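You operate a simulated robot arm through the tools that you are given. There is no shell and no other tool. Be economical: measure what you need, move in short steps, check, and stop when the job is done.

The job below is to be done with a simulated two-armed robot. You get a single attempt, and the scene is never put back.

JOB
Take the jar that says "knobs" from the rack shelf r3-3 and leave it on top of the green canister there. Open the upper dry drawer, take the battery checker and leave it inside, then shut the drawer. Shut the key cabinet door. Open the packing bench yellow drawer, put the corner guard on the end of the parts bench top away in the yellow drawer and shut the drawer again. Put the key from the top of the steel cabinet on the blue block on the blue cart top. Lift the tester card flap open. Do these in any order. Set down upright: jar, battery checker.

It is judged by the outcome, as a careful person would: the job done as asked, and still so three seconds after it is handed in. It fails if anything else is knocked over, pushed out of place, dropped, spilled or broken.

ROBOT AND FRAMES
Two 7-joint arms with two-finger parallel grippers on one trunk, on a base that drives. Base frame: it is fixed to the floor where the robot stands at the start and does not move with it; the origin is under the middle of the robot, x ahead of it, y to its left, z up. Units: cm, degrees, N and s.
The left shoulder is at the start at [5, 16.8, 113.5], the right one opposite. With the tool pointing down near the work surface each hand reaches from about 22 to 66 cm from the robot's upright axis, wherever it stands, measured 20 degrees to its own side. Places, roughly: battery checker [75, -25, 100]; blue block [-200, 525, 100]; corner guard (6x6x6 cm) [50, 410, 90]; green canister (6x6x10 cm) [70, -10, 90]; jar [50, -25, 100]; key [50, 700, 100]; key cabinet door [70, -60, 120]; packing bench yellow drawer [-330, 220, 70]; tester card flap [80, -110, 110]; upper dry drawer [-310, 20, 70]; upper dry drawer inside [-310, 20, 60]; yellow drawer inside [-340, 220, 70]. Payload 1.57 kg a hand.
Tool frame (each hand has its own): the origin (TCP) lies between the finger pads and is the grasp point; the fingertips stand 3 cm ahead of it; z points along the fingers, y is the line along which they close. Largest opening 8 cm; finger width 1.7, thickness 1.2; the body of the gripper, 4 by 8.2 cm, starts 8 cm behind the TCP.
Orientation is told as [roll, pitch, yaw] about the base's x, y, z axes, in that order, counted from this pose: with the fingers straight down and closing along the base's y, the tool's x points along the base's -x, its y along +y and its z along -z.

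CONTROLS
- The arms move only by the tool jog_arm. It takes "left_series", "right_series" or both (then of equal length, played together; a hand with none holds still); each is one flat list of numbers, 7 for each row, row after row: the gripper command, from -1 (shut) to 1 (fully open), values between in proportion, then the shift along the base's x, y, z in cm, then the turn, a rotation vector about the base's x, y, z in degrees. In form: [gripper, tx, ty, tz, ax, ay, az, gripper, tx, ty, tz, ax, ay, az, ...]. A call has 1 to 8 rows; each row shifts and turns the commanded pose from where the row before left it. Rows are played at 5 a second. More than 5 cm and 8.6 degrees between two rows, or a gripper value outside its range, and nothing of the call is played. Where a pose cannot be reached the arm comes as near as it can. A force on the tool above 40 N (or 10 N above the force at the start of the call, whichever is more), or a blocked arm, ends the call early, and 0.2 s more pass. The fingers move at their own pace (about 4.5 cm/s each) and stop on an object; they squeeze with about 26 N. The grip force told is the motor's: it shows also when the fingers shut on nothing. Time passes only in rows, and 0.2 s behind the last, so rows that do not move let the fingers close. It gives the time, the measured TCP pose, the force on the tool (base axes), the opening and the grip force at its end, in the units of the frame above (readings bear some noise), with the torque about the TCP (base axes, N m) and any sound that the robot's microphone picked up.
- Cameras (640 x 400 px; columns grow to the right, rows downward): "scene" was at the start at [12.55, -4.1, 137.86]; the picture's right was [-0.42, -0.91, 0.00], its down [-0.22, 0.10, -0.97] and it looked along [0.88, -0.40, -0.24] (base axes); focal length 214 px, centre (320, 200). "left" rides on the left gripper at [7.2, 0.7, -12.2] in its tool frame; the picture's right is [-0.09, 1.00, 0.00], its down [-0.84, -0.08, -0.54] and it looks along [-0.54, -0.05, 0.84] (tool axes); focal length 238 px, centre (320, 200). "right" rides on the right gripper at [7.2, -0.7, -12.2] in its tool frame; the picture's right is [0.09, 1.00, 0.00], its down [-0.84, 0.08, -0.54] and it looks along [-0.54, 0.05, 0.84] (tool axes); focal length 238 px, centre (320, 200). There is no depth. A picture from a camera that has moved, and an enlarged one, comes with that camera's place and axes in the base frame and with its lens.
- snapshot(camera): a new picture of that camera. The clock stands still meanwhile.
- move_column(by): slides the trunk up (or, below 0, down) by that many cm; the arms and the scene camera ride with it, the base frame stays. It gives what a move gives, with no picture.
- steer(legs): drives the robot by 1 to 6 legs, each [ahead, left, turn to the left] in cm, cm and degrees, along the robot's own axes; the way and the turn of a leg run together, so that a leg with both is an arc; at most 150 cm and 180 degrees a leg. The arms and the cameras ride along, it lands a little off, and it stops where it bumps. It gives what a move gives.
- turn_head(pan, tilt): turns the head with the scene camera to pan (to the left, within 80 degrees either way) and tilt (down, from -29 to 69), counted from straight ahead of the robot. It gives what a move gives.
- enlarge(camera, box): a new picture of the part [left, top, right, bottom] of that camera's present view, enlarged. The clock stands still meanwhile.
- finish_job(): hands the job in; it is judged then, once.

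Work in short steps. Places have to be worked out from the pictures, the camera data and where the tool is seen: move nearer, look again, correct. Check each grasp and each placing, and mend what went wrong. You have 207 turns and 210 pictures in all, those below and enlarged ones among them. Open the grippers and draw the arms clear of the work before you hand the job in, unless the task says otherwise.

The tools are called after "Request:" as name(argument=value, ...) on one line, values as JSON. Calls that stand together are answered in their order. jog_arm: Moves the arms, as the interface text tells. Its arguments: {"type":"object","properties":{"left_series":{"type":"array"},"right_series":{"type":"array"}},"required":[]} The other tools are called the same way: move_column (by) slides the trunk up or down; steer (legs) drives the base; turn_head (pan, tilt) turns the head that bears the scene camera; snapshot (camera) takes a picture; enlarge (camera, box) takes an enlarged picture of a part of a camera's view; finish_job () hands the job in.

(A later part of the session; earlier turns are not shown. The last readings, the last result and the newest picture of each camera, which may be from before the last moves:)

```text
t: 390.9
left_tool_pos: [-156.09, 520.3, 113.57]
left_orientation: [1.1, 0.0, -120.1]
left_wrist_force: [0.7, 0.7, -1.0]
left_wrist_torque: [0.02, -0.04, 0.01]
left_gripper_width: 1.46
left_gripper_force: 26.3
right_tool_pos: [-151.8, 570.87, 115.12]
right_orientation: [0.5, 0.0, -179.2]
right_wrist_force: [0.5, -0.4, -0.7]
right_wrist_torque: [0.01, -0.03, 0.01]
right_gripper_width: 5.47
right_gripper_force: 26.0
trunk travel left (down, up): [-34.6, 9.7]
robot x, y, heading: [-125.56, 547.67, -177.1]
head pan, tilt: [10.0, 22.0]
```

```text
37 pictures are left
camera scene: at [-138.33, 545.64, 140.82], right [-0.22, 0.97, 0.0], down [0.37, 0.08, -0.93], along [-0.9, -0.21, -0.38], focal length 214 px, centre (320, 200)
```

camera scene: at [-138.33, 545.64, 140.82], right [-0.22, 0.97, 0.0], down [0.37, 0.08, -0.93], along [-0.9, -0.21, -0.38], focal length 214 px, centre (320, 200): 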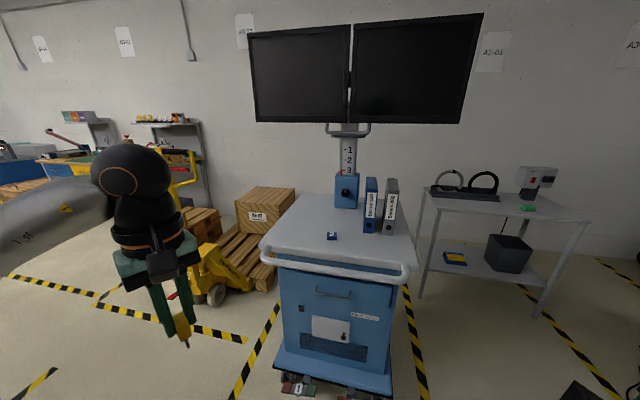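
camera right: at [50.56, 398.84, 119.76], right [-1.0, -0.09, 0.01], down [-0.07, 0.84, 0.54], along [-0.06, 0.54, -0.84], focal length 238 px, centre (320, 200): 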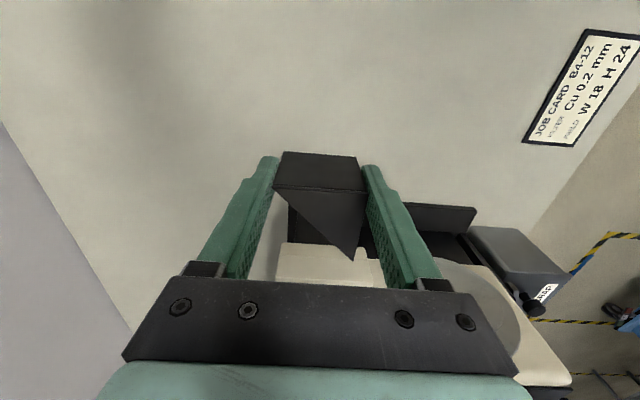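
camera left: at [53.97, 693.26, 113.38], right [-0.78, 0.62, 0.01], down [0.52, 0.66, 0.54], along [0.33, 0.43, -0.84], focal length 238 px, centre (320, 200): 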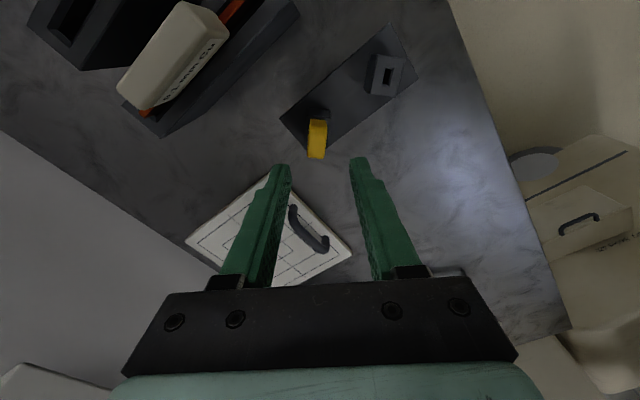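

The cart is ahead; the small blue block is at about (−209, 533). I zoom in on it before approaching.

Request:
enlarge(camera="scene", box=[300, 215, 365, 260])

Request:
steer(legs=[[0, 0, -3], [31, -7.5, 0]])

Request:
jog_arm(left_series=[-1, -4.5, 1, 0, 0, 0, 0, -1, -4.5, 1, 0, 0, 0, 0, -1, -4, 1, 0, 0, 0, 0])

Request:
snapshot(camera="left")

```text
8.89 times, centred on (332, 238) of scene
camera zoom: at [-138.33, 545.64, 140.82], right [-0.22, 0.97, 0.0], down [0.37, 0.08, -0.93], along [-0.9, -0.21, -0.38], focal length 1906 px, centre (209, -133)
```

zoom: 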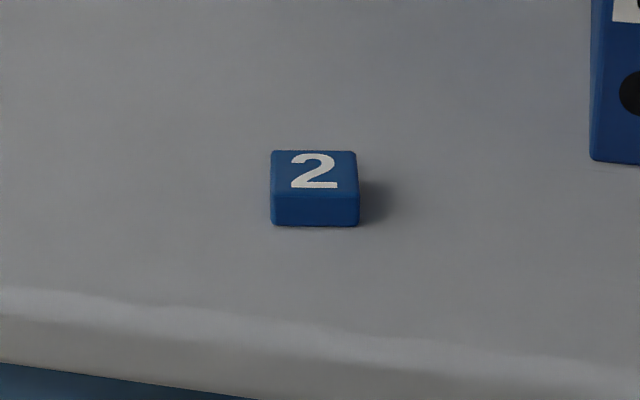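

```text
t: 393.4
left_tool_pos: [-188.38, 529.28, 113.63]
left_orientation: [1.0, 0.0, -122.9]
left_wrist_force: [-0.5, 0.4, -1.0]
left_wrist_torque: [0.0, -0.02, 0.03]
left_gripper_width: 1.49
left_gripper_force: 26.2
right_tool_pos: [-181.63, 579.39, 115.2]
right_orientation: [0.5, 0.0, 178.0]
right_wrist_force: [0.3, -0.1, -0.4]
right_wrist_torque: [0.04, 0.0, 0.0]
right_gripper_width: 5.46
right_gripper_force: 26.6
trunk travel left (down, up): [-34.6, 9.7]
robot x, y, heading: [-156.47, 555.46, -179.9]
head pan, tilt: [10.0, 22.0]
```

```text
t: 394.2
left_tool_pos: [-201.43, 532.23, 113.62]
left_orientation: [1.0, 0.1, -122.9]
left_wrist_force: [-0.3, -1.2, -0.1]
left_wrist_torque: [0.01, 0.04, -0.02]
left_gripper_width: 1.46
left_gripper_force: 25.8
right_tool_pos: [-181.73, 579.55, 115.07]
right_orientation: [0.5, 0.0, 178.0]
right_wrist_force: [-0.2, -0.3, -0.6]
right_wrist_torque: [0.0, 0.01, -0.02]
right_gripper_width: 5.46
right_gripper_force: 25.9
trunk travel left (down, up): [-34.6, 9.7]
robot x, y, heading: [-156.09, 555.41, -179.8]
head pan, tilt: [10.0, 22.0]
```

```text
35 pictures are left
camera left: at [-197.29, 538.1, 125.82], right [0.79, -0.62, 0.02], down [-0.53, -0.65, 0.54], along [-0.32, -0.43, -0.84], focal length 238 px, centre (320, 200)
```

left: 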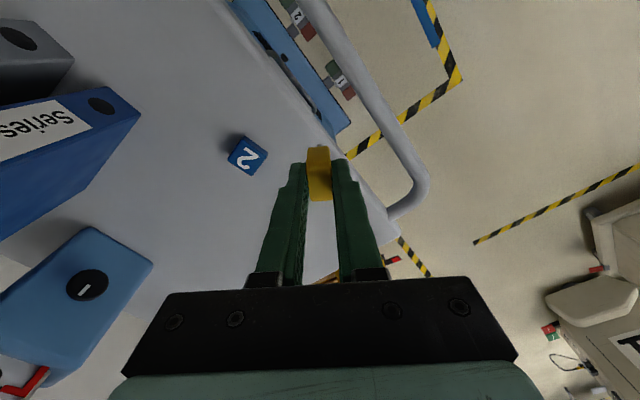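

The block is plain, ~4 cm square, top at ≈(−212, 533.7, 95). I'll lay the key on it: turn the hand so the key's plane is along x (yaw −57°), then tilt the fingers 60° forward.

Request:
jog_arm(left_series=[-1, 1, 0, 0.5, 0, 0, -8.2, -1, 1, 0, 0.5, 0, 0, -8.2, -1, 1, 0, 0, 0, 0, -8.2, -1, 1, 0, 0, 0, 0, -8.2, -1, 1, 0, 0, 0, 0, -8.2, -1, 0, 0, 0, 0, 0, -8.2, -1, 0, 0, 0, 0, 0, -8])

Request:
jog_arm(left_series=[-1, 0, 0, 0, 0, 8.5, 0, -1, 0, 0, 0, 0, 8.5, 0, -1, 0, 0, 0, 0, 8.5, 0, -1, 0, 0, 0, 0, 8.5, 0, -1, 0, 0, 0, 0, 8.5, 0, -1, 0, 0, 0, 0, 8.5, 0, -1, 0, 0, 0, 0, 8.5, 0])

Request:
snapshot(camera="scene")

```text
t: 395.8
left_tool_pos: [-196.34, 532.21, 114.43]
left_orientation: [1.0, 0.0, 179.6]
left_wrist_force: [-0.5, 0.1, 0.0]
left_wrist_torque: [0.0, 0.01, -0.02]
left_gripper_width: 1.47
left_gripper_force: 25.2
right_tool_pos: [-181.52, 579.4, 115.06]
right_orientation: [0.5, 0.0, 178.0]
right_wrist_force: [-0.1, -0.2, -0.8]
right_wrist_torque: [0.03, -0.02, 0.01]
right_gripper_width: 5.46
right_gripper_force: 25.6
trunk travel left (down, up): [-34.6, 9.7]
robot x, y, heading: [-156.81, 555.62, -179.9]
head pan, tilt: [10.0, 22.0]
```

```text
t: 397.4
left_tool_pos: [-199.21, 532.51, 115.89]
left_orientation: [1.1, -59.5, 179.8]
left_wrist_force: [-0.1, 0.3, -1.0]
left_wrist_torque: [-0.01, 0.0, -0.06]
left_gripper_width: 1.47
left_gripper_force: 25.5
left hand out of reach, approached as far as the arm can: row 6, 7
right_tool_pos: [-181.51, 579.54, 115.1]
right_orientation: [0.6, 0.0, 178.0]
right_wrist_force: [0.2, -0.2, -0.6]
right_wrist_torque: [-0.01, -0.02, 0.02]
right_gripper_width: 5.5
right_gripper_force: 26.4
trunk travel left (down, up): [-34.6, 9.7]
robot x, y, heading: [-156.18, 555.42, -179.8]
head pan, tilt: [10.0, 22.0]
```

```text
34 pictures are left
camera scene: at [-169.36, 553.7, 140.82], right [-0.17, 0.98, 0.0], down [0.37, 0.07, -0.93], along [-0.91, -0.16, -0.37], focal length 214 px, centre (320, 200)
```

scene: 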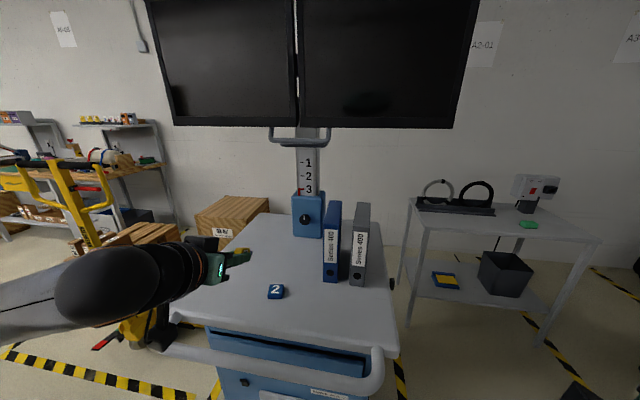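

Block confirmed at (−212.3, 533.9). I bring the tilted key over it (TCP to about (−209.7, 533.8, 102)).

Request:
jog_arm(left_series=[-1, -2.6, 0.3, -3.4, 0, 0, 0, -1, -2.6, 0.3, -3.4, 0, 0, 0, -1, -2.6, 0.4, -3.4, 0, 0, 0, -1, -2.7, 0.3, -3.5, 0, 0, 0])

Request:
enlarge(camera="scene", box=[210, 220, 330, 320])

Request:
snapshot(camera="left")

```text
t: 398.4
left_tool_pos: [-209.98, 533.54, 101.82]
left_orientation: [1.2, -59.5, 179.8]
left_wrist_force: [0.5, -0.8, -0.2]
left_wrist_torque: [0.01, -0.06, -0.03]
left_gripper_width: 1.45
left_gripper_force: 26.3
right_tool_pos: [-181.59, 579.43, 115.1]
right_orientation: [0.5, -0.1, 178.0]
right_wrist_force: [0.4, 0.0, 0.1]
right_wrist_torque: [-0.03, 0.02, -0.01]
right_gripper_width: 5.51
right_gripper_force: 25.8
trunk travel left (down, up): [-34.6, 9.7]
robot x, y, heading: [-156.21, 555.84, -180.1]
head pan, tilt: [10.0, 22.0]
```

```text
4.00 times, centred on (270, 270) of scene
camera zoom: at [-169.38, 553.7, 140.82], right [-0.17, 0.98, 0.0], down [0.37, 0.07, -0.93], along [-0.91, -0.16, -0.38], focal length 858 px, centre (520, -80)
```

zoom: 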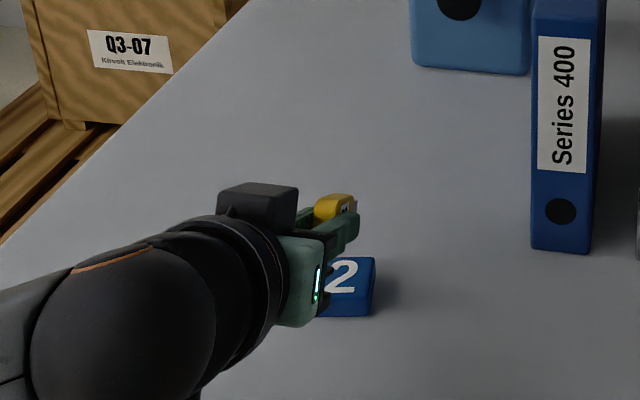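

```text
32 pictures are left
camera left: at [-195.88, 533.16, 101.87], right [-0.03, -1.0, 0.09], down [0.04, 0.09, 1.0], along [-1.0, 0.04, 0.04], focal length 238 px, centre (320, 200)
```

left: 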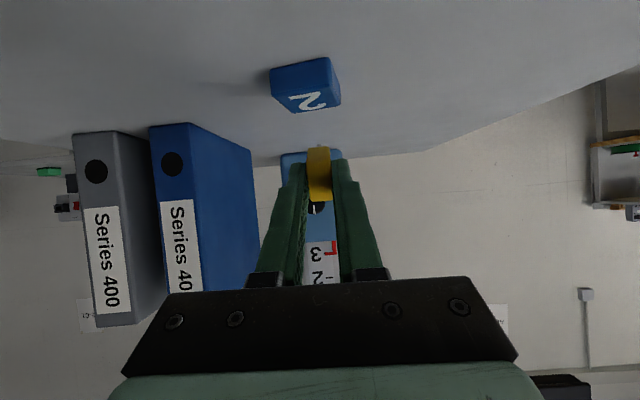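

Key head is right over the block (needs ~+0.4 in y). I lower gently toward contact.

Request:
jog_arm(left_series=[-1, 0, 0.4, -1.2, 0, 0, 0, -1, 0, 0, -1, 0, 0, 0, -1, 0, 0, -0.4, 0, 0, 0])

Request:
enlarge(camera="left", box=[240, 40, 400, 220])

```text
t: 399.2
left_tool_pos: [-209.78, 534.04, 99.57]
left_orientation: [1.2, -59.4, 179.8]
left_wrist_force: [-0.7, 0.4, -0.1]
left_wrist_torque: [-0.03, -0.03, 0.01]
left_gripper_width: 1.45
left_gripper_force: 25.8
right_tool_pos: [-181.57, 579.49, 115.14]
right_orientation: [0.5, 0.0, 178.0]
right_wrist_force: [0.4, -0.7, -0.5]
right_wrist_torque: [-0.03, 0.02, 0.0]
right_gripper_width: 5.46
right_gripper_force: 26.2
trunk travel left (down, up): [-34.6, 9.7]
robot x, y, heading: [-156.38, 555.45, -179.9]
head pan, tilt: [10.0, 22.0]
```

```text
2.22 times, centred on (320, 130) of left
camera zoom: at [-195.66, 533.65, 99.5], right [-0.03, -1.0, 0.09], down [0.04, 0.09, 1.0], along [-1.0, 0.04, 0.04], focal length 530 px, centre (320, 356)
```

zoom: 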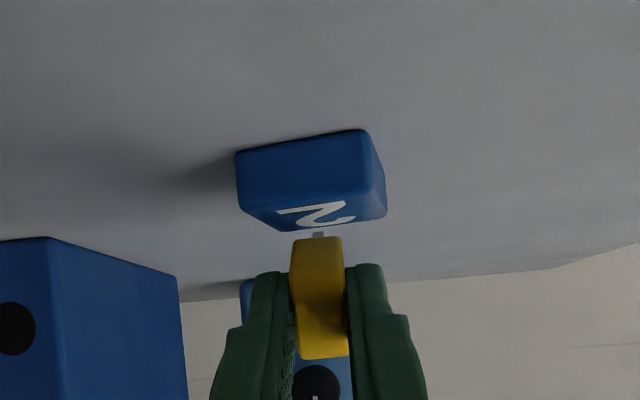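

Nearly touching. Lower in 0.3 cm steps watching the force.

Request:
jog_arm(left_series=[-1, 0, 0.2, -0.3, 0, 0, 0, -1, 0, 0, -0.3, 0, 0, 0])

Request:
jog_arm(left_series=[-1, 0, 0, -0.3, 0, 0, 0, -1, 0, 0, -0.2, 0, 0, 0])

Request:
enlarge(camera="left", box=[240, 40, 400, 220])

```text
t: 399.8
left_tool_pos: [-209.86, 534.36, 98.9]
left_orientation: [1.1, -59.5, 179.9]
left_wrist_force: [0.0, -0.4, 0.7]
left_wrist_torque: [-0.02, 0.02, -0.01]
left_gripper_width: 1.49
left_gripper_force: 26.4
right_tool_pos: [-181.59, 579.44, 115.1]
right_orientation: [0.5, 0.0, 177.9]
right_wrist_force: [-0.4, 0.4, -0.7]
right_wrist_torque: [0.01, 0.01, -0.02]
right_gripper_width: 5.5
right_gripper_force: 26.0
trunk travel left (down, up): [-34.6, 9.7]
robot x, y, heading: [-156.45, 555.42, -180.3]
head pan, tilt: [10.0, 22.0]
```

```text
t: 400.4
left_tool_pos: [-209.97, 534.34, 98.88]
left_orientation: [1.0, -60.0, 179.9]
left_wrist_force: [1.5, 0.9, 12.6]
left_wrist_torque: [0.04, 0.32, 0.0]
left_gripper_width: 1.47
left_gripper_force: 25.4
right_tool_pos: [-181.37, 579.46, 115.05]
right_orientation: [0.4, 0.0, 178.0]
right_wrist_force: [-0.2, 0.2, -0.2]
right_wrist_torque: [-0.01, -0.01, 0.0]
right_gripper_width: 5.49
right_gripper_force: 25.5
trunk travel left (down, up): [-34.6, 9.7]
robot x, y, heading: [-156.44, 555.61, -179.9]
head pan, tilt: [10.0, 22.0]
```

```text
2.22 times, centred on (320, 130) of left
camera zoom: at [-195.75, 533.9, 98.75], right [-0.03, -1.0, 0.09], down [0.05, 0.09, 0.99], along [-1.0, 0.04, 0.05], focal length 530 px, centre (320, 356)
```

zoom: 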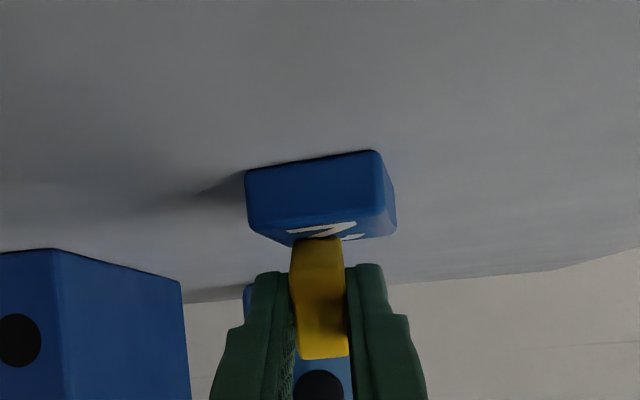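

Contact at 12.6 N. I relieve slightly, open just a little (2.4 cm) so the key settles between the fingers, then look.

Request:
jog_arm(left_series=[-1, 0, 0, 0.2, 0, 0, 0, -0.5, 0, 0, 0, 0, 0, 0, -0.4, 0, 0, 0, 0, 0, 0, -0.4, 0, 0, 0, 0, 0, 0])

Request:
enlarge(camera="left", box=[240, 40, 400, 220])

```text
t: 401.4
left_tool_pos: [-209.69, 534.25, 98.71]
left_orientation: [1.3, -59.4, 179.9]
left_wrist_force: [0.3, 0.3, 0.0]
left_wrist_torque: [-0.03, -0.01, 0.0]
left_gripper_width: 2.41
left_gripper_force: 0.1
right_tool_pos: [-181.41, 579.33, 115.17]
right_orientation: [0.5, 0.1, 178.1]
right_wrist_force: [-1.0, 0.6, 0.9]
right_wrist_torque: [-0.03, -0.01, 0.01]
right_gripper_width: 5.46
right_gripper_force: 26.3
trunk travel left (down, up): [-34.6, 9.7]
robot x, y, heading: [-156.27, 555.58, -180.2]
head pan, tilt: [10.0, 22.0]
```

```text
2.22 times, centred on (320, 130) of left
camera zoom: at [-195.66, 533.87, 98.7], right [-0.03, -1.0, 0.09], down [0.04, 0.09, 1.0], along [-1.0, 0.04, 0.04], focal length 530 px, centre (320, 356)
```

zoom: 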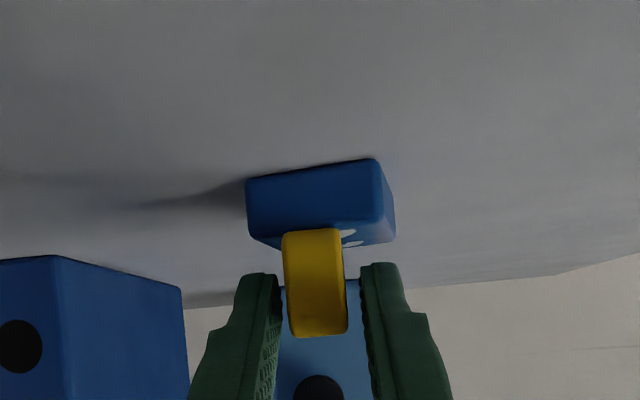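

The key settled on the block, lying on its edge. I open wider and back the hand out.

Request:
jog_arm(left_series=[0, 0, 0, 0, 0, 0, 0, 0.2, 0, 0, 0, 0, 0, 0, 0.2, 2, 0, 1, 0, 0, 0, 0.2, 4, 0, 2, 0, 0, 0, 0.2, 4, 0, 2.5, 0, 0, 0])

Request:
enlarge(camera="scene", box=[230, 250, 330, 325])

```text
t: 402.6
left_tool_pos: [-200.76, 534.36, 104.06]
left_orientation: [1.2, -59.4, 179.8]
left_wrist_force: [-0.6, 0.0, 0.8]
left_wrist_torque: [-0.06, -0.02, 0.01]
left_gripper_width: 4.78
left_gripper_force: 0.1
left hand out of reach, approached as far as the arm can: row 5
right_tool_pos: [-181.67, 579.47, 115.09]
right_orientation: [0.6, 0.0, 178.0]
right_wrist_force: [-0.4, 0.0, 0.4]
right_wrist_torque: [-0.02, -0.04, -0.04]
right_gripper_width: 5.48
right_gripper_force: 26.5
trunk travel left (down, up): [-34.6, 9.7]
robot x, y, heading: [-156.31, 555.39, -180.1]
head pan, tilt: [10.0, 22.0]
```

```text
5.33 times, centred on (280, 288) of scene
camera zoom: at [-169.36, 553.72, 140.82], right [-0.17, 0.98, 0.0], down [0.37, 0.07, -0.93], along [-0.91, -0.16, -0.37], focal length 1144 px, centre (533, -267)
```

zoom: 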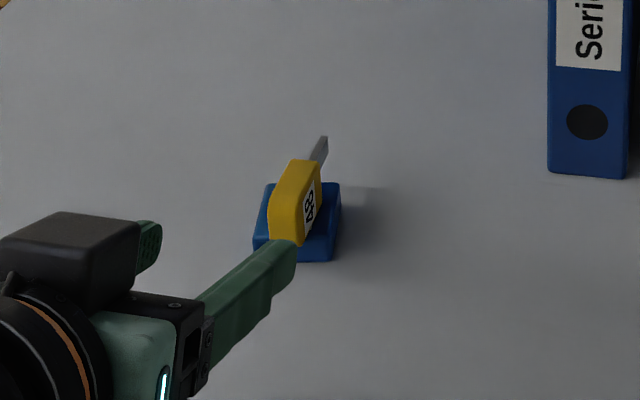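

The key lies on the blue block. Now I back away, turn to face south, and drive back down past the pallet jack at x≈−162.

Request:
steer(legs=[[-9, 0, 0], [0, 0, 90], [0, -14, 0], [140, 0, 0]])

```text
t: 415.5
left_tool_pos: [-134.05, 374.69, 104.01]
left_orientation: [1.2, -59.4, -87.1]
left_wrist_force: [-1.1, -0.2, -0.2]
left_wrist_torque: [-0.02, -0.02, -0.03]
left_gripper_width: 4.81
left_gripper_force: 0.2
right_tool_pos: [-180.17, 391.41, 115.09]
right_orientation: [0.5, 0.0, -88.9]
right_wrist_force: [-1.2, 1.0, -0.2]
right_wrist_torque: [0.02, 0.01, -0.06]
right_gripper_width: 5.51
right_gripper_force: 26.4
trunk travel left (down, up): [-34.6, 9.7]
robot x, y, heading: [-157.61, 418.16, -86.8]
head pan, tilt: [10.0, 22.0]
```

I shift 8 cm west for margin to the monitor cart, continue south, then strafe to the lane by the packing bench and face it.

Request:
steer(legs=[[0, -9, 0], [0, 0, -3.2], [80, 0, 0], [0, -66, 0], [112, 0, 0], [0, 0, -90]])

Request:
turn_head(pan=0, tilt=28)

Request:
snapshot(camera="scene")

```text
t: 436.4
left_tool_pos: [-282.41, 208.61, 103.99]
left_orientation: [1.2, -59.4, 174.8]
left_wrist_force: [0.3, 0.0, 0.2]
left_wrist_torque: [0.02, -0.01, -0.01]
left_gripper_width: 4.78
left_gripper_force: 0.0
right_tool_pos: [-259.29, 251.87, 115.15]
right_orientation: [0.4, 0.0, 172.9]
right_wrist_force: [0.0, 0.1, -0.6]
right_wrist_torque: [0.0, 0.01, -0.04]
right_gripper_width: 5.48
right_gripper_force: 26.0
trunk travel left (down, up): [-34.6, 9.7]
robot x, y, heading: [-236.06, 225.65, 174.9]
head pan, tilt: [10.0, 22.0]
```

```text
t: 437.1
left_tool_pos: [-282.4, 208.56, 104.0]
left_orientation: [1.1, -59.4, 174.9]
left_wrist_force: [0.4, -0.4, 0.1]
left_wrist_torque: [-0.03, -0.03, 0.02]
left_gripper_width: 4.81
left_gripper_force: 0.1
right_tool_pos: [-259.33, 251.78, 115.0]
right_orientation: [0.4, 0.0, 173.0]
right_wrist_force: [0.9, -0.6, 0.3]
right_wrist_torque: [0.01, 0.0, 0.03]
right_gripper_width: 5.46
right_gripper_force: 26.0
trunk travel left (down, up): [-34.6, 9.7]
robot x, y, heading: [-236.39, 225.81, 174.9]
head pan, tilt: [0.0, 28.0]
```

```text
27 pictures are left
camera scene: at [-249.22, 226.7, 139.86], right [0.09, 1.0, 0.0], down [0.47, -0.04, -0.88], along [-0.88, 0.08, -0.47], focal length 214 px, centre (320, 200)
```

scene: 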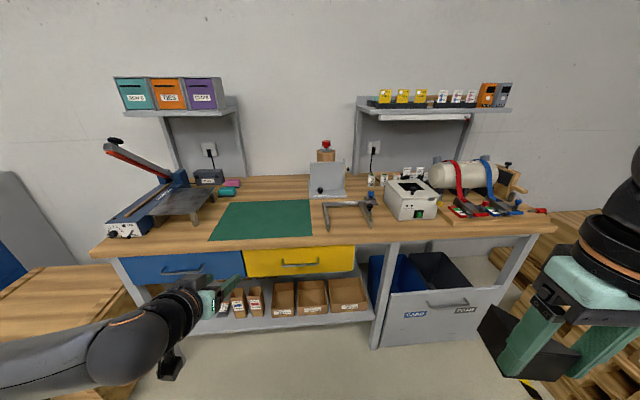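

The yellow drawer has a bar handle near (−317, 225, ~72). I square the heading, back up 12, and roll/pitch the left hand so it points forward with vertical closing.

Request:
steer(legs=[[0, 0, 5], [-12, 0, 0]])

Request:
jog_arm(left_series=[0.2, 0, 0, 0, 0, 8.5, 0, 0.2, 0, 0, 0, 0, 8.5, 0, 0.2, 0, 0, 0, 8.5, 0, 0, 0.2, 0, 0, 0, 8.5, 0, 0, 0.2, 0, 0, 0, 8.5, 0, 0, 0.2, 0, 0, 0, 8.5, 0, 0, 0.2, 0, 0, 0, 8.5, 0, 0, 0.2, 0, 0, 0, 8.5, 0, 0])

Request:
jog_arm(left_series=[0.2, 0, 0, 0, 8.5, 0, 0, 0.2, 0, 0, 0, 8.5, 0, 0, 0.2, 0, 0, 0, 8.5, 0, 0, 0.2, 0, 0, 0, 8.5, 0, 0, 0.2, 0, 0, 0, 5, 0, 0])

Request:
move_column(by=-20)

```text
t: 438.9
left_tool_pos: [-268.81, 204.87, 104.13]
left_orientation: [1.1, -59.5, 179.4]
left_wrist_force: [0.1, 0.5, 0.3]
left_wrist_torque: [0.04, 0.0, 0.01]
left_gripper_width: 4.8
left_gripper_force: 0.1
right_tool_pos: [-249.23, 249.77, 115.1]
right_orientation: [0.5, 0.0, 177.6]
right_wrist_force: [0.6, 0.2, -0.1]
right_wrist_torque: [-0.02, 0.03, -0.02]
right_gripper_width: 5.48
right_gripper_force: 25.7
trunk travel left (down, up): [-34.6, 9.7]
robot x, y, heading: [-224.16, 225.93, 179.8]
head pan, tilt: [0.0, 28.0]
```

```text
t: 440.6
left_tool_pos: [-269.17, 205.04, 103.95]
left_orientation: [-68.6, -34.0, -124.1]
left_wrist_force: [0.0, 0.2, -1.2]
left_wrist_torque: [0.01, 0.02, -0.03]
left_gripper_width: 4.8
left_gripper_force: 0.1
left hand out of reach, approached as far as the arm can: row 1, 2
right_tool_pos: [-249.3, 249.8, 115.07]
right_orientation: [0.5, -0.1, 177.6]
right_wrist_force: [-0.4, 0.4, -0.2]
right_wrist_torque: [0.0, -0.02, 0.01]
right_gripper_width: 5.46
right_gripper_force: 25.6
trunk travel left (down, up): [-34.6, 9.7]
robot x, y, heading: [-224.13, 225.81, 179.9]
head pan, tilt: [0.0, 28.0]
```

```text
t: 441.9
left_tool_pos: [-269.18, 205.04, 103.95]
left_orientation: [-89.4, -0.2, -117.7]
left_wrist_force: [0.1, -0.2, 0.5]
left_wrist_torque: [-0.02, -0.02, 0.03]
left_gripper_width: 4.8
left_gripper_force: 0.1
right_tool_pos: [-249.27, 249.88, 115.08]
right_orientation: [0.4, 0.0, 177.6]
right_wrist_force: [0.2, -0.4, -0.3]
right_wrist_torque: [-0.03, -0.02, 0.03]
right_gripper_width: 5.46
right_gripper_force: 25.9
trunk travel left (down, up): [-34.6, 9.7]
robot x, y, heading: [-224.51, 225.7, 179.7]
head pan, tilt: [0.0, 28.0]
```

```text
t: 444.0
left_tool_pos: [-269.26, 205.09, 83.89]
left_orientation: [-89.2, -0.3, -117.7]
left_wrist_force: [-0.6, 0.2, -0.8]
left_wrist_torque: [-0.03, 0.02, 0.01]
left_gripper_width: 4.81
left_gripper_force: 0.0
right_tool_pos: [-249.36, 249.75, 95.07]
right_orientation: [0.5, 0.0, 177.6]
right_wrist_force: [-1.4, -0.1, 0.1]
right_wrist_torque: [0.05, -0.01, -0.01]
right_gripper_width: 5.48
right_gripper_force: 26.2
trunk travel left (down, up): [-14.6, 29.7]
robot x, y, heading: [-224.31, 225.44, 179.5]
head pan, tilt: [0.0, 28.0]
```

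The left hand is horizontal with vertical closing but points 28° to the right; I rotate it +28° about z and lower it to z≈73.

Request:
jog_arm(left_series=[0.2, 0, 0, 0, 0, 0, 7, 0.2, 0, 0, 0, 0, 0, 7, 0.2, 0, 0, -2, 0, 0, 7, 0.2, 0, 0, -3, 0, 0, 6.7, 0.2, 0, 0, -3, 0, 0, 0, 0.2, 0, 0, -3, 0, 0, 0])

Request:
snapshot(camera="left")

```text
t: 445.1
left_tool_pos: [-269.54, 203.65, 78.82]
left_orientation: [-90.3, -11.0, -93.4]
left_wrist_force: [-0.7, 0.2, 0.2]
left_wrist_torque: [0.04, -0.01, -0.01]
left_gripper_width: 4.81
left_gripper_force: 0.1
right_tool_pos: [-249.43, 249.81, 95.01]
right_orientation: [0.5, 0.0, 177.7]
right_wrist_force: [-0.2, 0.5, -0.2]
right_wrist_torque: [0.0, 0.03, -0.01]
right_gripper_width: 5.49
right_gripper_force: 26.5
trunk travel left (down, up): [-14.6, 29.7]
robot x, y, heading: [-224.44, 226.14, 179.5]
head pan, tilt: [0.0, 28.0]
stopped in row 5 (left hand): the arm was blocked; the commanded pose is now the measured one
```

```text
26 pictures are left
camera left: at [-256.96, 209.93, 76.63], right [-0.02, -0.28, -0.96], down [0.49, -0.84, 0.23], along [-0.87, -0.47, 0.16], focal length 238 px, centre (320, 200)
```

left: 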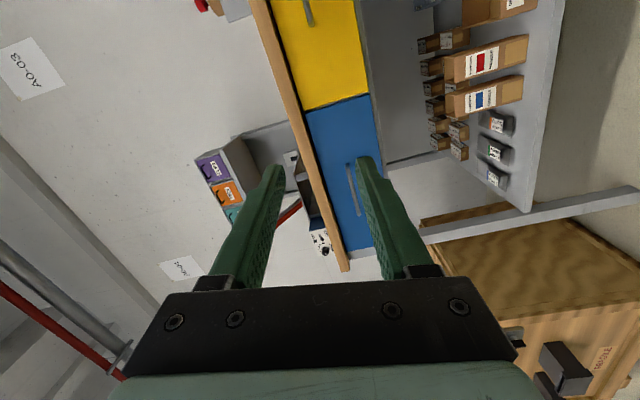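

Handle now estimated at about (−312.5, 225, 77.6). I strafe right 21 and drive ahead 28, then check with the hand camera.

Request:
steer(legs=[[0, -21, 0], [28, 0, 0]])

Request:
snapshot(camera="left")

```text
t: 449.1
left_tool_pos: [-297.55, 224.7, 78.73]
left_orientation: [-90.2, -11.0, -93.5]
left_wrist_force: [0.5, 0.3, 0.4]
left_wrist_torque: [-0.03, 0.01, 0.0]
left_gripper_width: 4.82
left_gripper_force: 0.0
right_tool_pos: [-277.38, 270.93, 95.16]
right_orientation: [0.5, 0.0, 177.7]
right_wrist_force: [-0.4, -0.2, -0.5]
right_wrist_torque: [0.01, -0.01, 0.02]
right_gripper_width: 5.48
right_gripper_force: 26.4
trunk travel left (down, up): [-14.6, 29.7]
robot x, y, heading: [-252.34, 246.8, 179.8]
head pan, tilt: [0.0, 28.0]
```

```text
25 pictures are left
camera left: at [-284.98, 231.01, 76.6], right [-0.02, -0.28, -0.96], down [0.49, -0.84, 0.23], along [-0.87, -0.47, 0.15], focal length 238 px, centre (320, 200)
```

left: 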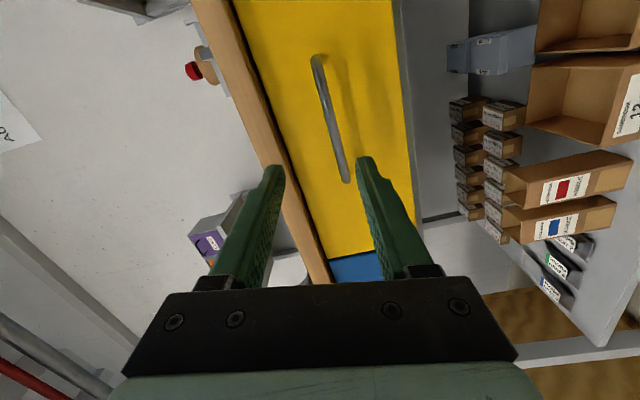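

Bar centre ≈ (−312.5, 225.7, 77.4). I lower the trunk 1.2, drive 13.5 ahead and look.

Request:
move_column(by=-1.2)

Request:
steer(legs=[[13.5, 0, 0]])

Request:
snapshot(camera="left")

```text
t: 449.8
left_tool_pos: [-297.53, 224.75, 77.43]
left_orientation: [-90.2, -11.0, -93.4]
left_wrist_force: [-0.4, -0.5, 0.0]
left_wrist_torque: [0.0, 0.0, 0.0]
left_gripper_width: 4.79
left_gripper_force: 0.0
right_tool_pos: [-277.44, 270.96, 93.93]
right_orientation: [0.5, 0.0, 177.8]
right_wrist_force: [0.1, 0.0, -1.1]
right_wrist_torque: [0.01, -0.03, -0.01]
right_gripper_width: 5.49
right_gripper_force: 25.2
trunk travel left (down, up): [-13.4, 30.9]
robot x, y, heading: [-252.36, 247.0, 179.7]
head pan, tilt: [0.0, 28.0]
```

```text
t: 451.1
left_tool_pos: [-310.91, 225.04, 77.56]
left_orientation: [-90.2, -11.0, -93.6]
left_wrist_force: [0.1, 0.9, 0.0]
left_wrist_torque: [-0.01, 0.01, -0.01]
left_gripper_width: 4.8
left_gripper_force: 0.0
right_tool_pos: [-290.67, 271.1, 94.01]
right_orientation: [0.5, 0.0, 177.5]
right_wrist_force: [0.0, 0.6, -0.3]
right_wrist_torque: [0.02, 0.03, 0.02]
right_gripper_width: 5.47
right_gripper_force: 25.6
trunk travel left (down, up): [-13.4, 30.9]
robot x, y, heading: [-265.73, 246.78, 179.2]
head pan, tilt: [0.0, 28.0]
```

```text
24 pictures are left
camera left: at [-298.34, 231.2, 75.39], right [-0.02, -0.28, -0.96], down [0.49, -0.84, 0.23], along [-0.87, -0.47, 0.15], focal length 238 px, centre (320, 200)
```

left: 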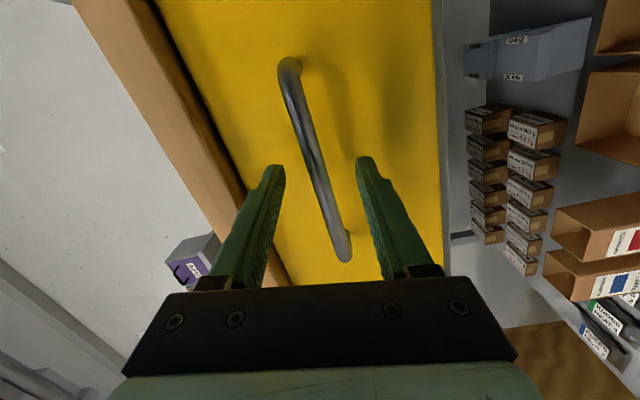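

The bar is between the fingers. Close and pull by driving back 22 cm.

Request:
jog_arm(left_series=[0.2, -0.8, 0, 0, 0, 0, 0, -1, 0, 0, 0, 0, 0, 0, -1, 0, 0, 0, 0, 0, 0, -1, 0, 0, 0, 0, 0, 0])

Request:
steer(legs=[[-22, 0, 0]])

Request:
snapshot(camera="scene")

```text
t: 452.1
left_tool_pos: [-311.57, 224.91, 77.48]
left_orientation: [-90.1, -10.8, -93.5]
left_wrist_force: [0.5, 0.0, -3.6]
left_wrist_torque: [0.28, -0.02, 0.12]
left_gripper_width: 1.5
left_gripper_force: 21.8
right_tool_pos: [-290.66, 271.03, 93.98]
right_orientation: [0.5, -0.1, 177.6]
right_wrist_force: [0.4, 0.7, 0.0]
right_wrist_torque: [-0.02, 0.02, 0.03]
right_gripper_width: 5.46
right_gripper_force: 26.0
trunk travel left (down, up): [-13.4, 30.9]
robot x, y, heading: [-265.57, 246.85, 179.4]
head pan, tilt: [0.0, 28.0]
```

```text
t: 453.7
left_tool_pos: [-290.32, 225.02, 77.53]
left_orientation: [-89.9, -10.9, -93.7]
left_wrist_force: [0.1, 12.7, -8.5]
left_wrist_torque: [0.59, -0.09, -0.49]
left_gripper_width: 1.51
left_gripper_force: 30.7
right_tool_pos: [-269.51, 270.91, 93.87]
right_orientation: [0.5, 0.0, 177.5]
right_wrist_force: [-0.4, 0.4, 0.2]
right_wrist_torque: [0.02, -0.03, -0.02]
right_gripper_width: 5.46
right_gripper_force: 25.6
trunk travel left (down, up): [-13.4, 30.9]
robot x, y, heading: [-244.54, 246.73, 179.6]
head pan, tilt: [0.0, 28.0]
```

```text
23 pictures are left
camera scene: at [-257.52, 246.74, 118.65], right [0.01, 1.0, 0.0], down [0.47, 0.0, -0.88], along [-0.88, 0.01, -0.47], focal length 214 px, centre (320, 200)
```

scene: 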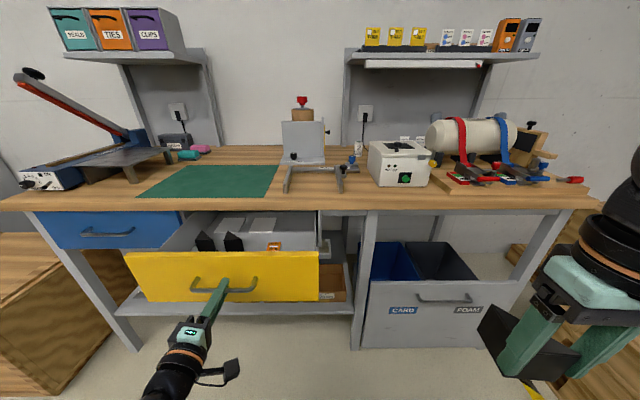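

Drawer is open ~21 cm and holds some things. I zoom in to find free space.

Request:
enlarge(camera="scene", box=[110, 190, 350, 310])

```text
2.67 times, centred on (230, 250) of scene
camera zoom: at [-257.52, 246.74, 118.65], right [0.01, 1.0, 0.0], down [0.47, 0.0, -0.88], along [-0.88, 0.01, -0.47], focal length 572 px, centre (560, 67)
```

zoom: 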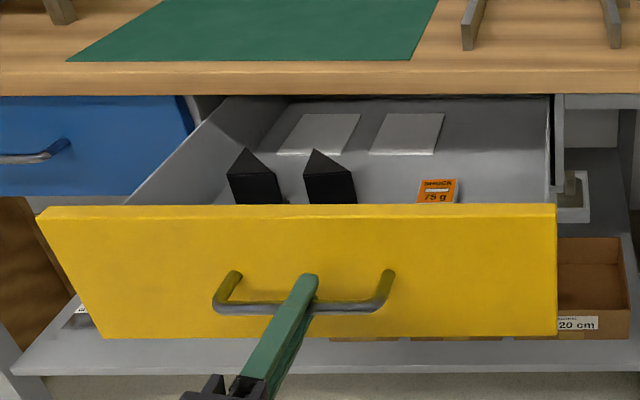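

Inside are two similar guards (y≈212 and 220), a packet (y≈232) and sheets; the right part (y 235–245) looks free. I release the handle, withdraw the left hand, and move so the right hand with the guard is over that spot.

Request:
jog_arm(left_series=[0.3, 0, 0, 0, 0, 0, 0, 0.3, 0, 0, 0, 0, 0, 0, 0.3, 4, 0, 0, 0, 0, 0, 0.3, 4, 0, 0, 0, 0, 0, -1, 3, 0, 0, 0, 0, 0])

Request:
jog_arm(right_series=[-1, 0, 0, 3, 0, 0, 0, -1, 0, 0, 3, 0, 0, 0, -1, -4, 0, 2, 0, 0, 0, -1, -4, 0, 0, 0, 0, 0])

Request:
steer(legs=[[0, 29, 0], [8, 0, 0]])

Request:
jog_arm(right_series=[-1, -4, 0, 0, 0, 0, 0, -1, -4, 0, 0, 0, 0, 0])

Request:
snapshot(camera="right")

```text
t: 454.9
left_tool_pos: [-279.94, 224.96, 77.17]
left_orientation: [-90.2, -10.9, -93.7]
left_wrist_force: [-0.9, -0.3, -0.4]
left_wrist_torque: [0.01, 0.01, 0.0]
left_gripper_width: 1.82
left_gripper_force: 0.2
left hand out of reach, approached as far as the arm can: row 5
right_tool_pos: [-269.43, 270.87, 93.86]
right_orientation: [0.5, 0.0, 177.6]
right_wrist_force: [-0.5, -0.2, -0.3]
right_wrist_torque: [-0.02, -0.04, -0.03]
right_gripper_width: 5.48
right_gripper_force: 26.6
trunk travel left (down, up): [-13.4, 30.9]
robot x, y, heading: [-244.32, 246.63, 179.2]
head pan, tilt: [0.0, 28.0]
```

```text
t: 455.9
left_tool_pos: [-279.97, 224.87, 76.99]
left_orientation: [-90.1, -10.9, -93.8]
left_wrist_force: [0.1, -0.1, -0.5]
left_wrist_torque: [0.01, 0.0, -0.01]
left_gripper_width: 0.01
left_gripper_force: 22.0
right_tool_pos: [-277.46, 271.27, 101.75]
right_orientation: [0.6, 0.0, 177.5]
right_wrist_force: [0.1, 0.6, -0.7]
right_wrist_torque: [0.02, 0.01, -0.01]
right_gripper_width: 5.46
right_gripper_force: 26.3
trunk travel left (down, up): [-13.4, 30.9]
robot x, y, heading: [-244.35, 246.45, 179.7]
head pan, tilt: [0.0, 28.0]
```

```text
t: 459.6
left_tool_pos: [-288.3, 197.02, 77.04]
left_orientation: [-90.2, -11.0, -94.0]
left_wrist_force: [0.5, 0.1, 0.0]
left_wrist_torque: [-0.02, 0.0, -0.01]
left_gripper_width: 0.01
left_gripper_force: 21.3
right_tool_pos: [-285.56, 243.24, 101.82]
right_orientation: [0.4, 0.0, 177.3]
right_wrist_force: [-0.5, -0.5, -0.3]
right_wrist_torque: [0.02, 0.0, 0.02]
right_gripper_width: 5.46
right_gripper_force: 25.5
trunk travel left (down, up): [-13.4, 30.9]
robot x, y, heading: [-252.67, 218.55, 179.2]
head pan, tilt: [0.0, 28.0]
```

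```text
t: 460.2
left_tool_pos: [-288.37, 196.98, 77.0]
left_orientation: [-90.2, -10.9, -94.0]
left_wrist_force: [0.1, -0.3, 0.1]
left_wrist_torque: [0.01, -0.04, -0.05]
left_gripper_width: 0.01
left_gripper_force: 21.7
right_tool_pos: [-293.29, 243.14, 101.64]
right_orientation: [0.5, 0.0, 177.3]
right_wrist_force: [-0.1, 1.1, -0.3]
right_wrist_torque: [-0.01, -0.02, 0.04]
right_gripper_width: 5.48
right_gripper_force: 26.4
trunk travel left (down, up): [-13.4, 30.9]
robot x, y, heading: [-252.91, 218.63, 179.4]
head pan, tilt: [0.0, 28.0]
```

```text
21 pictures are left
camera right: at [-286.11, 243.53, 113.88], right [0.04, -1.0, 0.01], down [-0.84, -0.03, 0.54], along [-0.54, -0.03, -0.84], focal length 238 px, centre (320, 200)
```

right: 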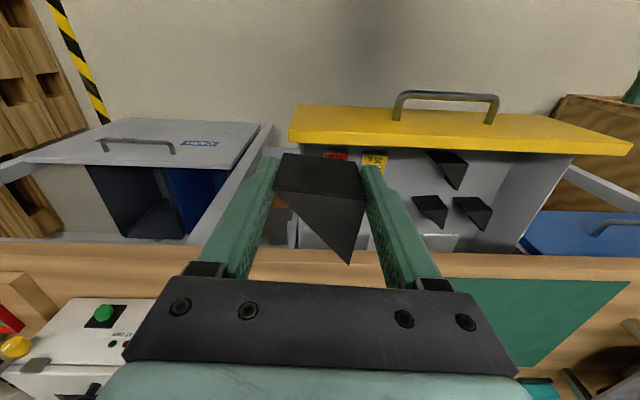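

From above: three guards at left-centre, packets at y≈233 and 240; free gap around (−305, 225.5). I raise the left hand a bit, strafe 9 cm and jog the guard over the gap.

Request:
jog_arm(left_series=[-1, 0, 0, 3, 0, 0, 0, -1, 0, 0, 3, 0, 0, 0])

Request:
steer(legs=[[0, 9, 0]])

Request:
jog_arm(right_series=[-1, -3, -2.5, 0, 0, 0, 0, -1, -3, -2.3, 0, 0, 0, 0, -1, -3, -2.2, 0, 0, 0, 0, -1, -2.6, -2, 0, 0, 0, 0])

Request:
snapshot(camera="right")

```text
t: 460.8
left_tool_pos: [-290.69, 197.4, 78.41]
left_orientation: [-90.3, -10.9, -94.1]
left_wrist_force: [0.7, -0.4, 0.2]
left_wrist_torque: [0.01, -0.01, 0.0]
left_gripper_width: 0.01
left_gripper_force: 21.1
left hand out of reach, approached as far as the arm can: row 1, 2
right_tool_pos: [-293.27, 243.14, 101.68]
right_orientation: [0.5, -0.1, 177.2]
right_wrist_force: [-0.4, 0.3, -0.3]
right_wrist_torque: [0.01, 0.01, 0.0]
right_gripper_width: 5.48
right_gripper_force: 25.7
trunk travel left (down, up): [-13.4, 30.9]
robot x, y, heading: [-252.89, 218.65, 179.3]
head pan, tilt: [0.0, 28.0]
```

```text
t: 462.3
left_tool_pos: [-291.0, 188.7, 78.37]
left_orientation: [-90.4, -10.9, -94.3]
left_wrist_force: [0.0, 0.0, -0.5]
left_wrist_torque: [0.01, 0.02, -0.01]
left_gripper_width: 0.0
left_gripper_force: 21.1
right_tool_pos: [-293.32, 234.49, 101.63]
right_orientation: [0.5, 0.0, 177.0]
right_wrist_force: [0.1, -0.1, -0.2]
right_wrist_torque: [0.0, -0.01, 0.03]
right_gripper_width: 5.49
right_gripper_force: 25.7
trunk travel left (down, up): [-13.4, 30.9]
robot x, y, heading: [-252.71, 209.88, 178.9]
head pan, tilt: [0.0, 28.0]
```

```text
t: 463.3
left_tool_pos: [-290.99, 188.7, 78.41]
left_orientation: [-90.3, -10.9, -94.2]
left_wrist_force: [0.3, 0.2, 0.0]
left_wrist_torque: [0.0, 0.03, -0.03]
left_gripper_width: 0.0
left_gripper_force: 21.1
right_tool_pos: [-304.8, 225.56, 101.8]
right_orientation: [0.5, 0.0, 177.0]
right_wrist_force: [0.1, 0.9, -0.3]
right_wrist_torque: [0.0, 0.0, -0.02]
right_gripper_width: 5.46
right_gripper_force: 26.4
trunk travel left (down, up): [-13.4, 30.9]
robot x, y, heading: [-253.22, 209.84, 178.9]
head pan, tilt: [0.0, 28.0]
```

```text
20 pictures are left
camera right: at [-297.62, 225.88, 114.0], right [0.04, -1.0, 0.01], down [-0.84, -0.03, 0.54], along [-0.54, -0.03, -0.84], focal length 238 px, centre (320, 200)
```

right: 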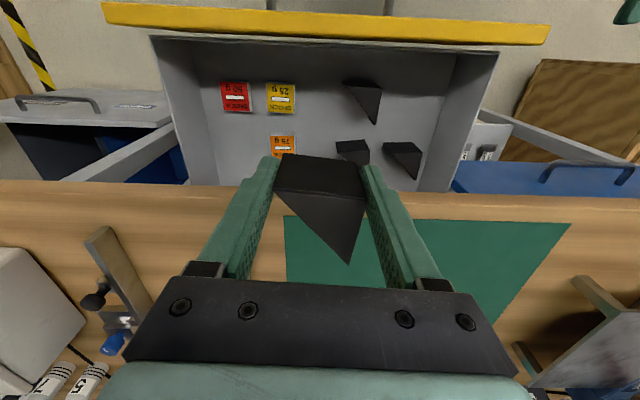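

That gap is only 7 cm; the roomier spot is between the wall and guard 1 at about y 209, x −302 (11 cm). I strafe left 14 and adjust the hand there.

Request:
steer(legs=[[0, 14, 0]])

Request:
jog_arm(right_series=[-1, 3.3, -2.3, -2, 0, 0, 2, -1, 0, 0, -4, 0, 0, 0])

Request:
snapshot(camera="right")

```text
t: 465.1
left_tool_pos: [-291.39, 174.75, 78.4]
left_orientation: [-90.4, -11.0, -94.4]
left_wrist_force: [-0.8, -0.2, -1.3]
left_wrist_torque: [0.0, 0.0, -0.01]
left_gripper_width: 0.0
left_gripper_force: 21.0
right_tool_pos: [-305.06, 211.72, 101.69]
right_orientation: [0.5, -0.1, 176.8]
right_wrist_force: [-0.6, 0.4, -1.0]
right_wrist_torque: [-0.01, -0.01, 0.03]
right_gripper_width: 5.45
right_gripper_force: 25.9
trunk travel left (down, up): [-13.4, 30.9]
robot x, y, heading: [-252.39, 195.96, 178.7]
head pan, tilt: [0.0, 28.0]
```

```text
t: 465.8
left_tool_pos: [-291.3, 174.76, 78.48]
left_orientation: [-90.4, -11.0, -94.5]
left_wrist_force: [-0.2, 0.2, -0.2]
left_wrist_torque: [0.01, -0.02, 0.02]
left_gripper_width: 0.0
left_gripper_force: 21.1
right_tool_pos: [-301.71, 209.34, 95.71]
right_orientation: [0.6, -0.1, 178.7]
right_wrist_force: [0.4, 0.6, 0.1]
right_wrist_torque: [0.0, 0.03, 0.01]
right_gripper_width: 5.47
right_gripper_force: 25.8
trunk travel left (down, up): [-13.4, 30.9]
robot x, y, heading: [-252.97, 195.92, 179.2]
head pan, tilt: [0.0, 28.0]
```

```text
19 pictures are left
camera right: at [-294.31, 209.97, 107.9], right [0.07, -1.0, 0.01], down [-0.84, -0.05, 0.54], along [-0.54, -0.05, -0.84], focal length 238 px, centre (320, 200)
```

right: 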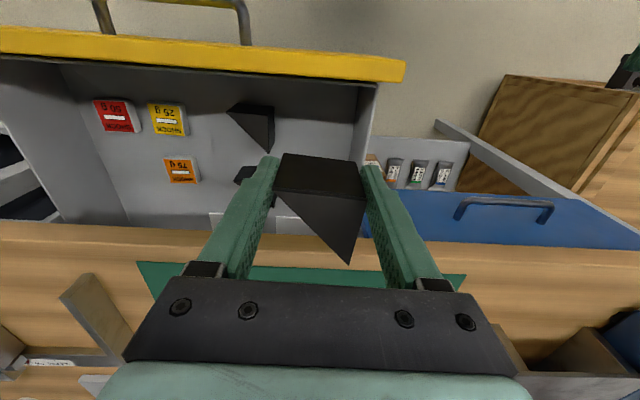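

Directly below is the gap (y 204.6–214.7). I shift +0.3 in y and descend to TCP z≈80.

Request:
jog_arm(right_series=[-1, 0, 0.3, -4, 0, 0, 0, -1, 0, 0, -4, 0, 0, 0, -1, 0, 0, -4, 0, 0, 0, -1, 0, 0, -3, 0, 0, 0])

Request:
enlarge(camera="right", box=[160, 0, 480, 240])

```text
t: 466.8
left_tool_pos: [-291.42, 174.75, 78.43]
left_orientation: [-90.4, -11.0, -94.4]
left_wrist_force: [-0.1, -0.7, 0.5]
left_wrist_torque: [0.03, 0.01, 0.01]
left_gripper_width: 0.0
left_gripper_force: 21.2
right_tool_pos: [-301.82, 209.59, 80.71]
right_orientation: [0.4, 0.0, 178.7]
right_wrist_force: [0.1, 0.3, -0.2]
right_wrist_torque: [0.0, 0.02, -0.01]
right_gripper_width: 5.46
right_gripper_force: 25.7
trunk travel left (down, up): [-13.4, 30.9]
robot x, y, heading: [-252.69, 195.81, 178.7]
head pan, tilt: [0.0, 28.0]
```

```text
1.67 times, centred on (320, 120) of right
camera zoom: at [-294.69, 210.1, 92.99], right [0.07, -1.0, 0.01], down [-0.84, -0.06, 0.54], along [-0.54, -0.05, -0.84], focal length 397 px, centre (320, 333)
```

zoom: 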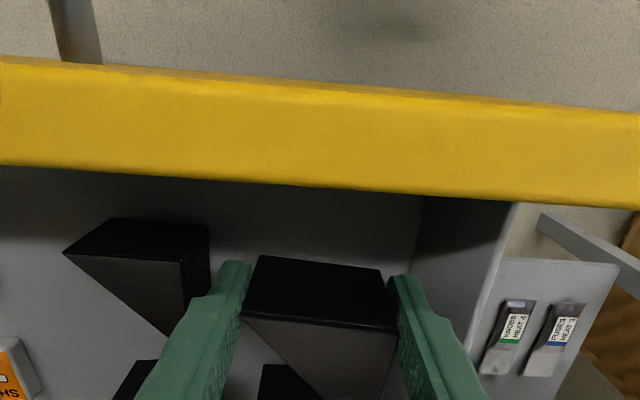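

Clear on both sides. Continue down in small steps to contact.

Request:
jog_arm(right_series=[-1, 0, 0, -1.5, 0, 0, 0, -1, 0, 0, -1, 0, 0, 0, -1, 0, 0, -0.7, 0, 0, 0])

Request:
jog_arm(right_series=[-1, 0, 0, -0.6, 0, 0, 0, -1, 0, 0, -0.6, 0, 0, 0, -1, 0, 0, -0.5, 0, 0, 0])

```text
t: 467.6
left_tool_pos: [-291.26, 174.73, 78.31]
left_orientation: [-90.5, -11.0, -94.4]
left_wrist_force: [-0.2, -0.2, -1.0]
left_wrist_torque: [-0.02, 0.02, 0.02]
left_gripper_width: 0.01
left_gripper_force: 20.9
right_tool_pos: [-301.9, 209.54, 77.55]
right_orientation: [0.5, -0.1, 179.0]
right_wrist_force: [1.0, -0.1, -0.2]
right_wrist_torque: [0.04, 0.0, 0.01]
right_gripper_width: 5.48
right_gripper_force: 26.3
trunk travel left (down, up): [-13.4, 30.9]
robot x, y, heading: [-253.18, 196.09, 178.9]
head pan, tilt: [0.0, 28.0]
```

```text
t: 468.4
left_tool_pos: [-291.4, 174.74, 78.37]
left_orientation: [-90.4, -11.0, -94.4]
left_wrist_force: [0.1, -0.3, 0.8]
left_wrist_torque: [0.02, 0.02, -0.03]
left_gripper_width: 0.0
left_gripper_force: 21.1
right_tool_pos: [-301.64, 209.68, 75.75]
right_orientation: [0.5, 0.0, 178.8]
right_wrist_force: [0.9, -0.5, -0.2]
right_wrist_torque: [0.01, 0.0, 0.06]
right_gripper_width: 5.48
right_gripper_force: 26.5
trunk travel left (down, up): [-13.4, 30.9]
robot x, y, heading: [-253.06, 195.48, 178.7]
head pan, tilt: [0.0, 28.0]
```

Request:
jog_arm(right_series=[-1, 0, 0, -0.6, 0, 0, 0, -1, 0, 0, -0.6, 0, 0, 0, -1, 0, 0, -0.5, 0, 0, 0])

Request:
enlarge(camera="right", box=[160, 0, 480, 240])

```text
t: 469.1
left_tool_pos: [-291.39, 174.82, 78.48]
left_orientation: [-90.5, -10.8, -94.5]
left_wrist_force: [0.5, 0.7, 0.3]
left_wrist_torque: [0.0, 0.0, -0.02]
left_gripper_width: 0.03
left_gripper_force: 20.8
right_tool_pos: [-301.78, 209.69, 74.37]
right_orientation: [0.6, -0.3, 178.9]
right_wrist_force: [0.7, -0.7, 12.9]
right_wrist_torque: [0.38, -0.04, 0.0]
right_gripper_width: 5.48
right_gripper_force: 26.2
trunk travel left (down, up): [-13.4, 30.9]
robot x, y, heading: [-253.03, 195.98, 179.2]
head pan, tilt: [0.0, 28.0]
```

```text
1.67 times, centred on (320, 120) of right
camera zoom: at [-294.49, 210.21, 86.72], right [0.07, -1.0, 0.01], down [-0.84, -0.06, 0.55], along [-0.54, -0.05, -0.84], focal length 397 px, centre (320, 333)
```

zoom: 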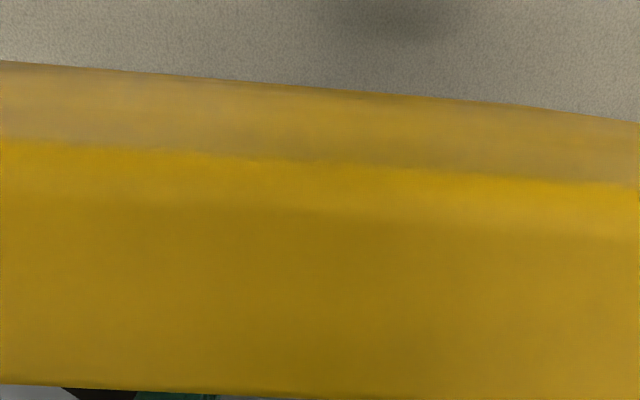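

Contact (12.9 N) with the drawer floor. I ease, open slightly and lift straight out.

Request:
jog_arm(right_series=[-1, 0, 0, 0.2, 0, 0, 0, 0.6, 0, 0, 0, 0, 0, 0, 0.6, 0, 0, 0, 0, 0, 0, 0.6, 0, 0, 2, 0, 0, 0, 0.6, 0, 0, 4, 0, 0, 0, 0.6, 0, 0, 5, 0, 0, 0, 0.6, 0, 0, 5, 0, 0, 0, 0.6, 0, 0, 5, 0, 0, 0])

Request:
snapshot(camera="right")

```text
t: 470.9
left_tool_pos: [-291.27, 174.65, 78.49]
left_orientation: [-90.3, -11.0, -94.5]
left_wrist_force: [-0.4, 0.0, 0.1]
left_wrist_torque: [0.03, 0.02, -0.02]
left_gripper_width: 0.0
left_gripper_force: 21.6
right_tool_pos: [-301.86, 209.7, 95.5]
right_orientation: [0.5, 0.1, 178.8]
right_wrist_force: [0.3, 0.6, -0.4]
right_wrist_torque: [-0.01, -0.01, -0.04]
right_gripper_width: 6.39
right_gripper_force: 0.1
trunk travel left (down, up): [-13.4, 30.9]
robot x, y, heading: [-253.28, 196.23, 179.0]
head pan, tilt: [0.0, 28.0]
```

```text
16 pictures are left
camera right: at [-294.7, 210.25, 107.75], right [0.07, -1.0, 0.01], down [-0.84, -0.06, 0.54], along [-0.54, -0.05, -0.84], focal length 238 px, centre (320, 200)
```

right: 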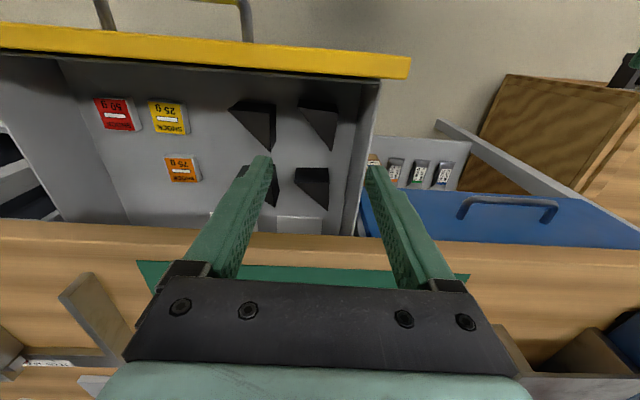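

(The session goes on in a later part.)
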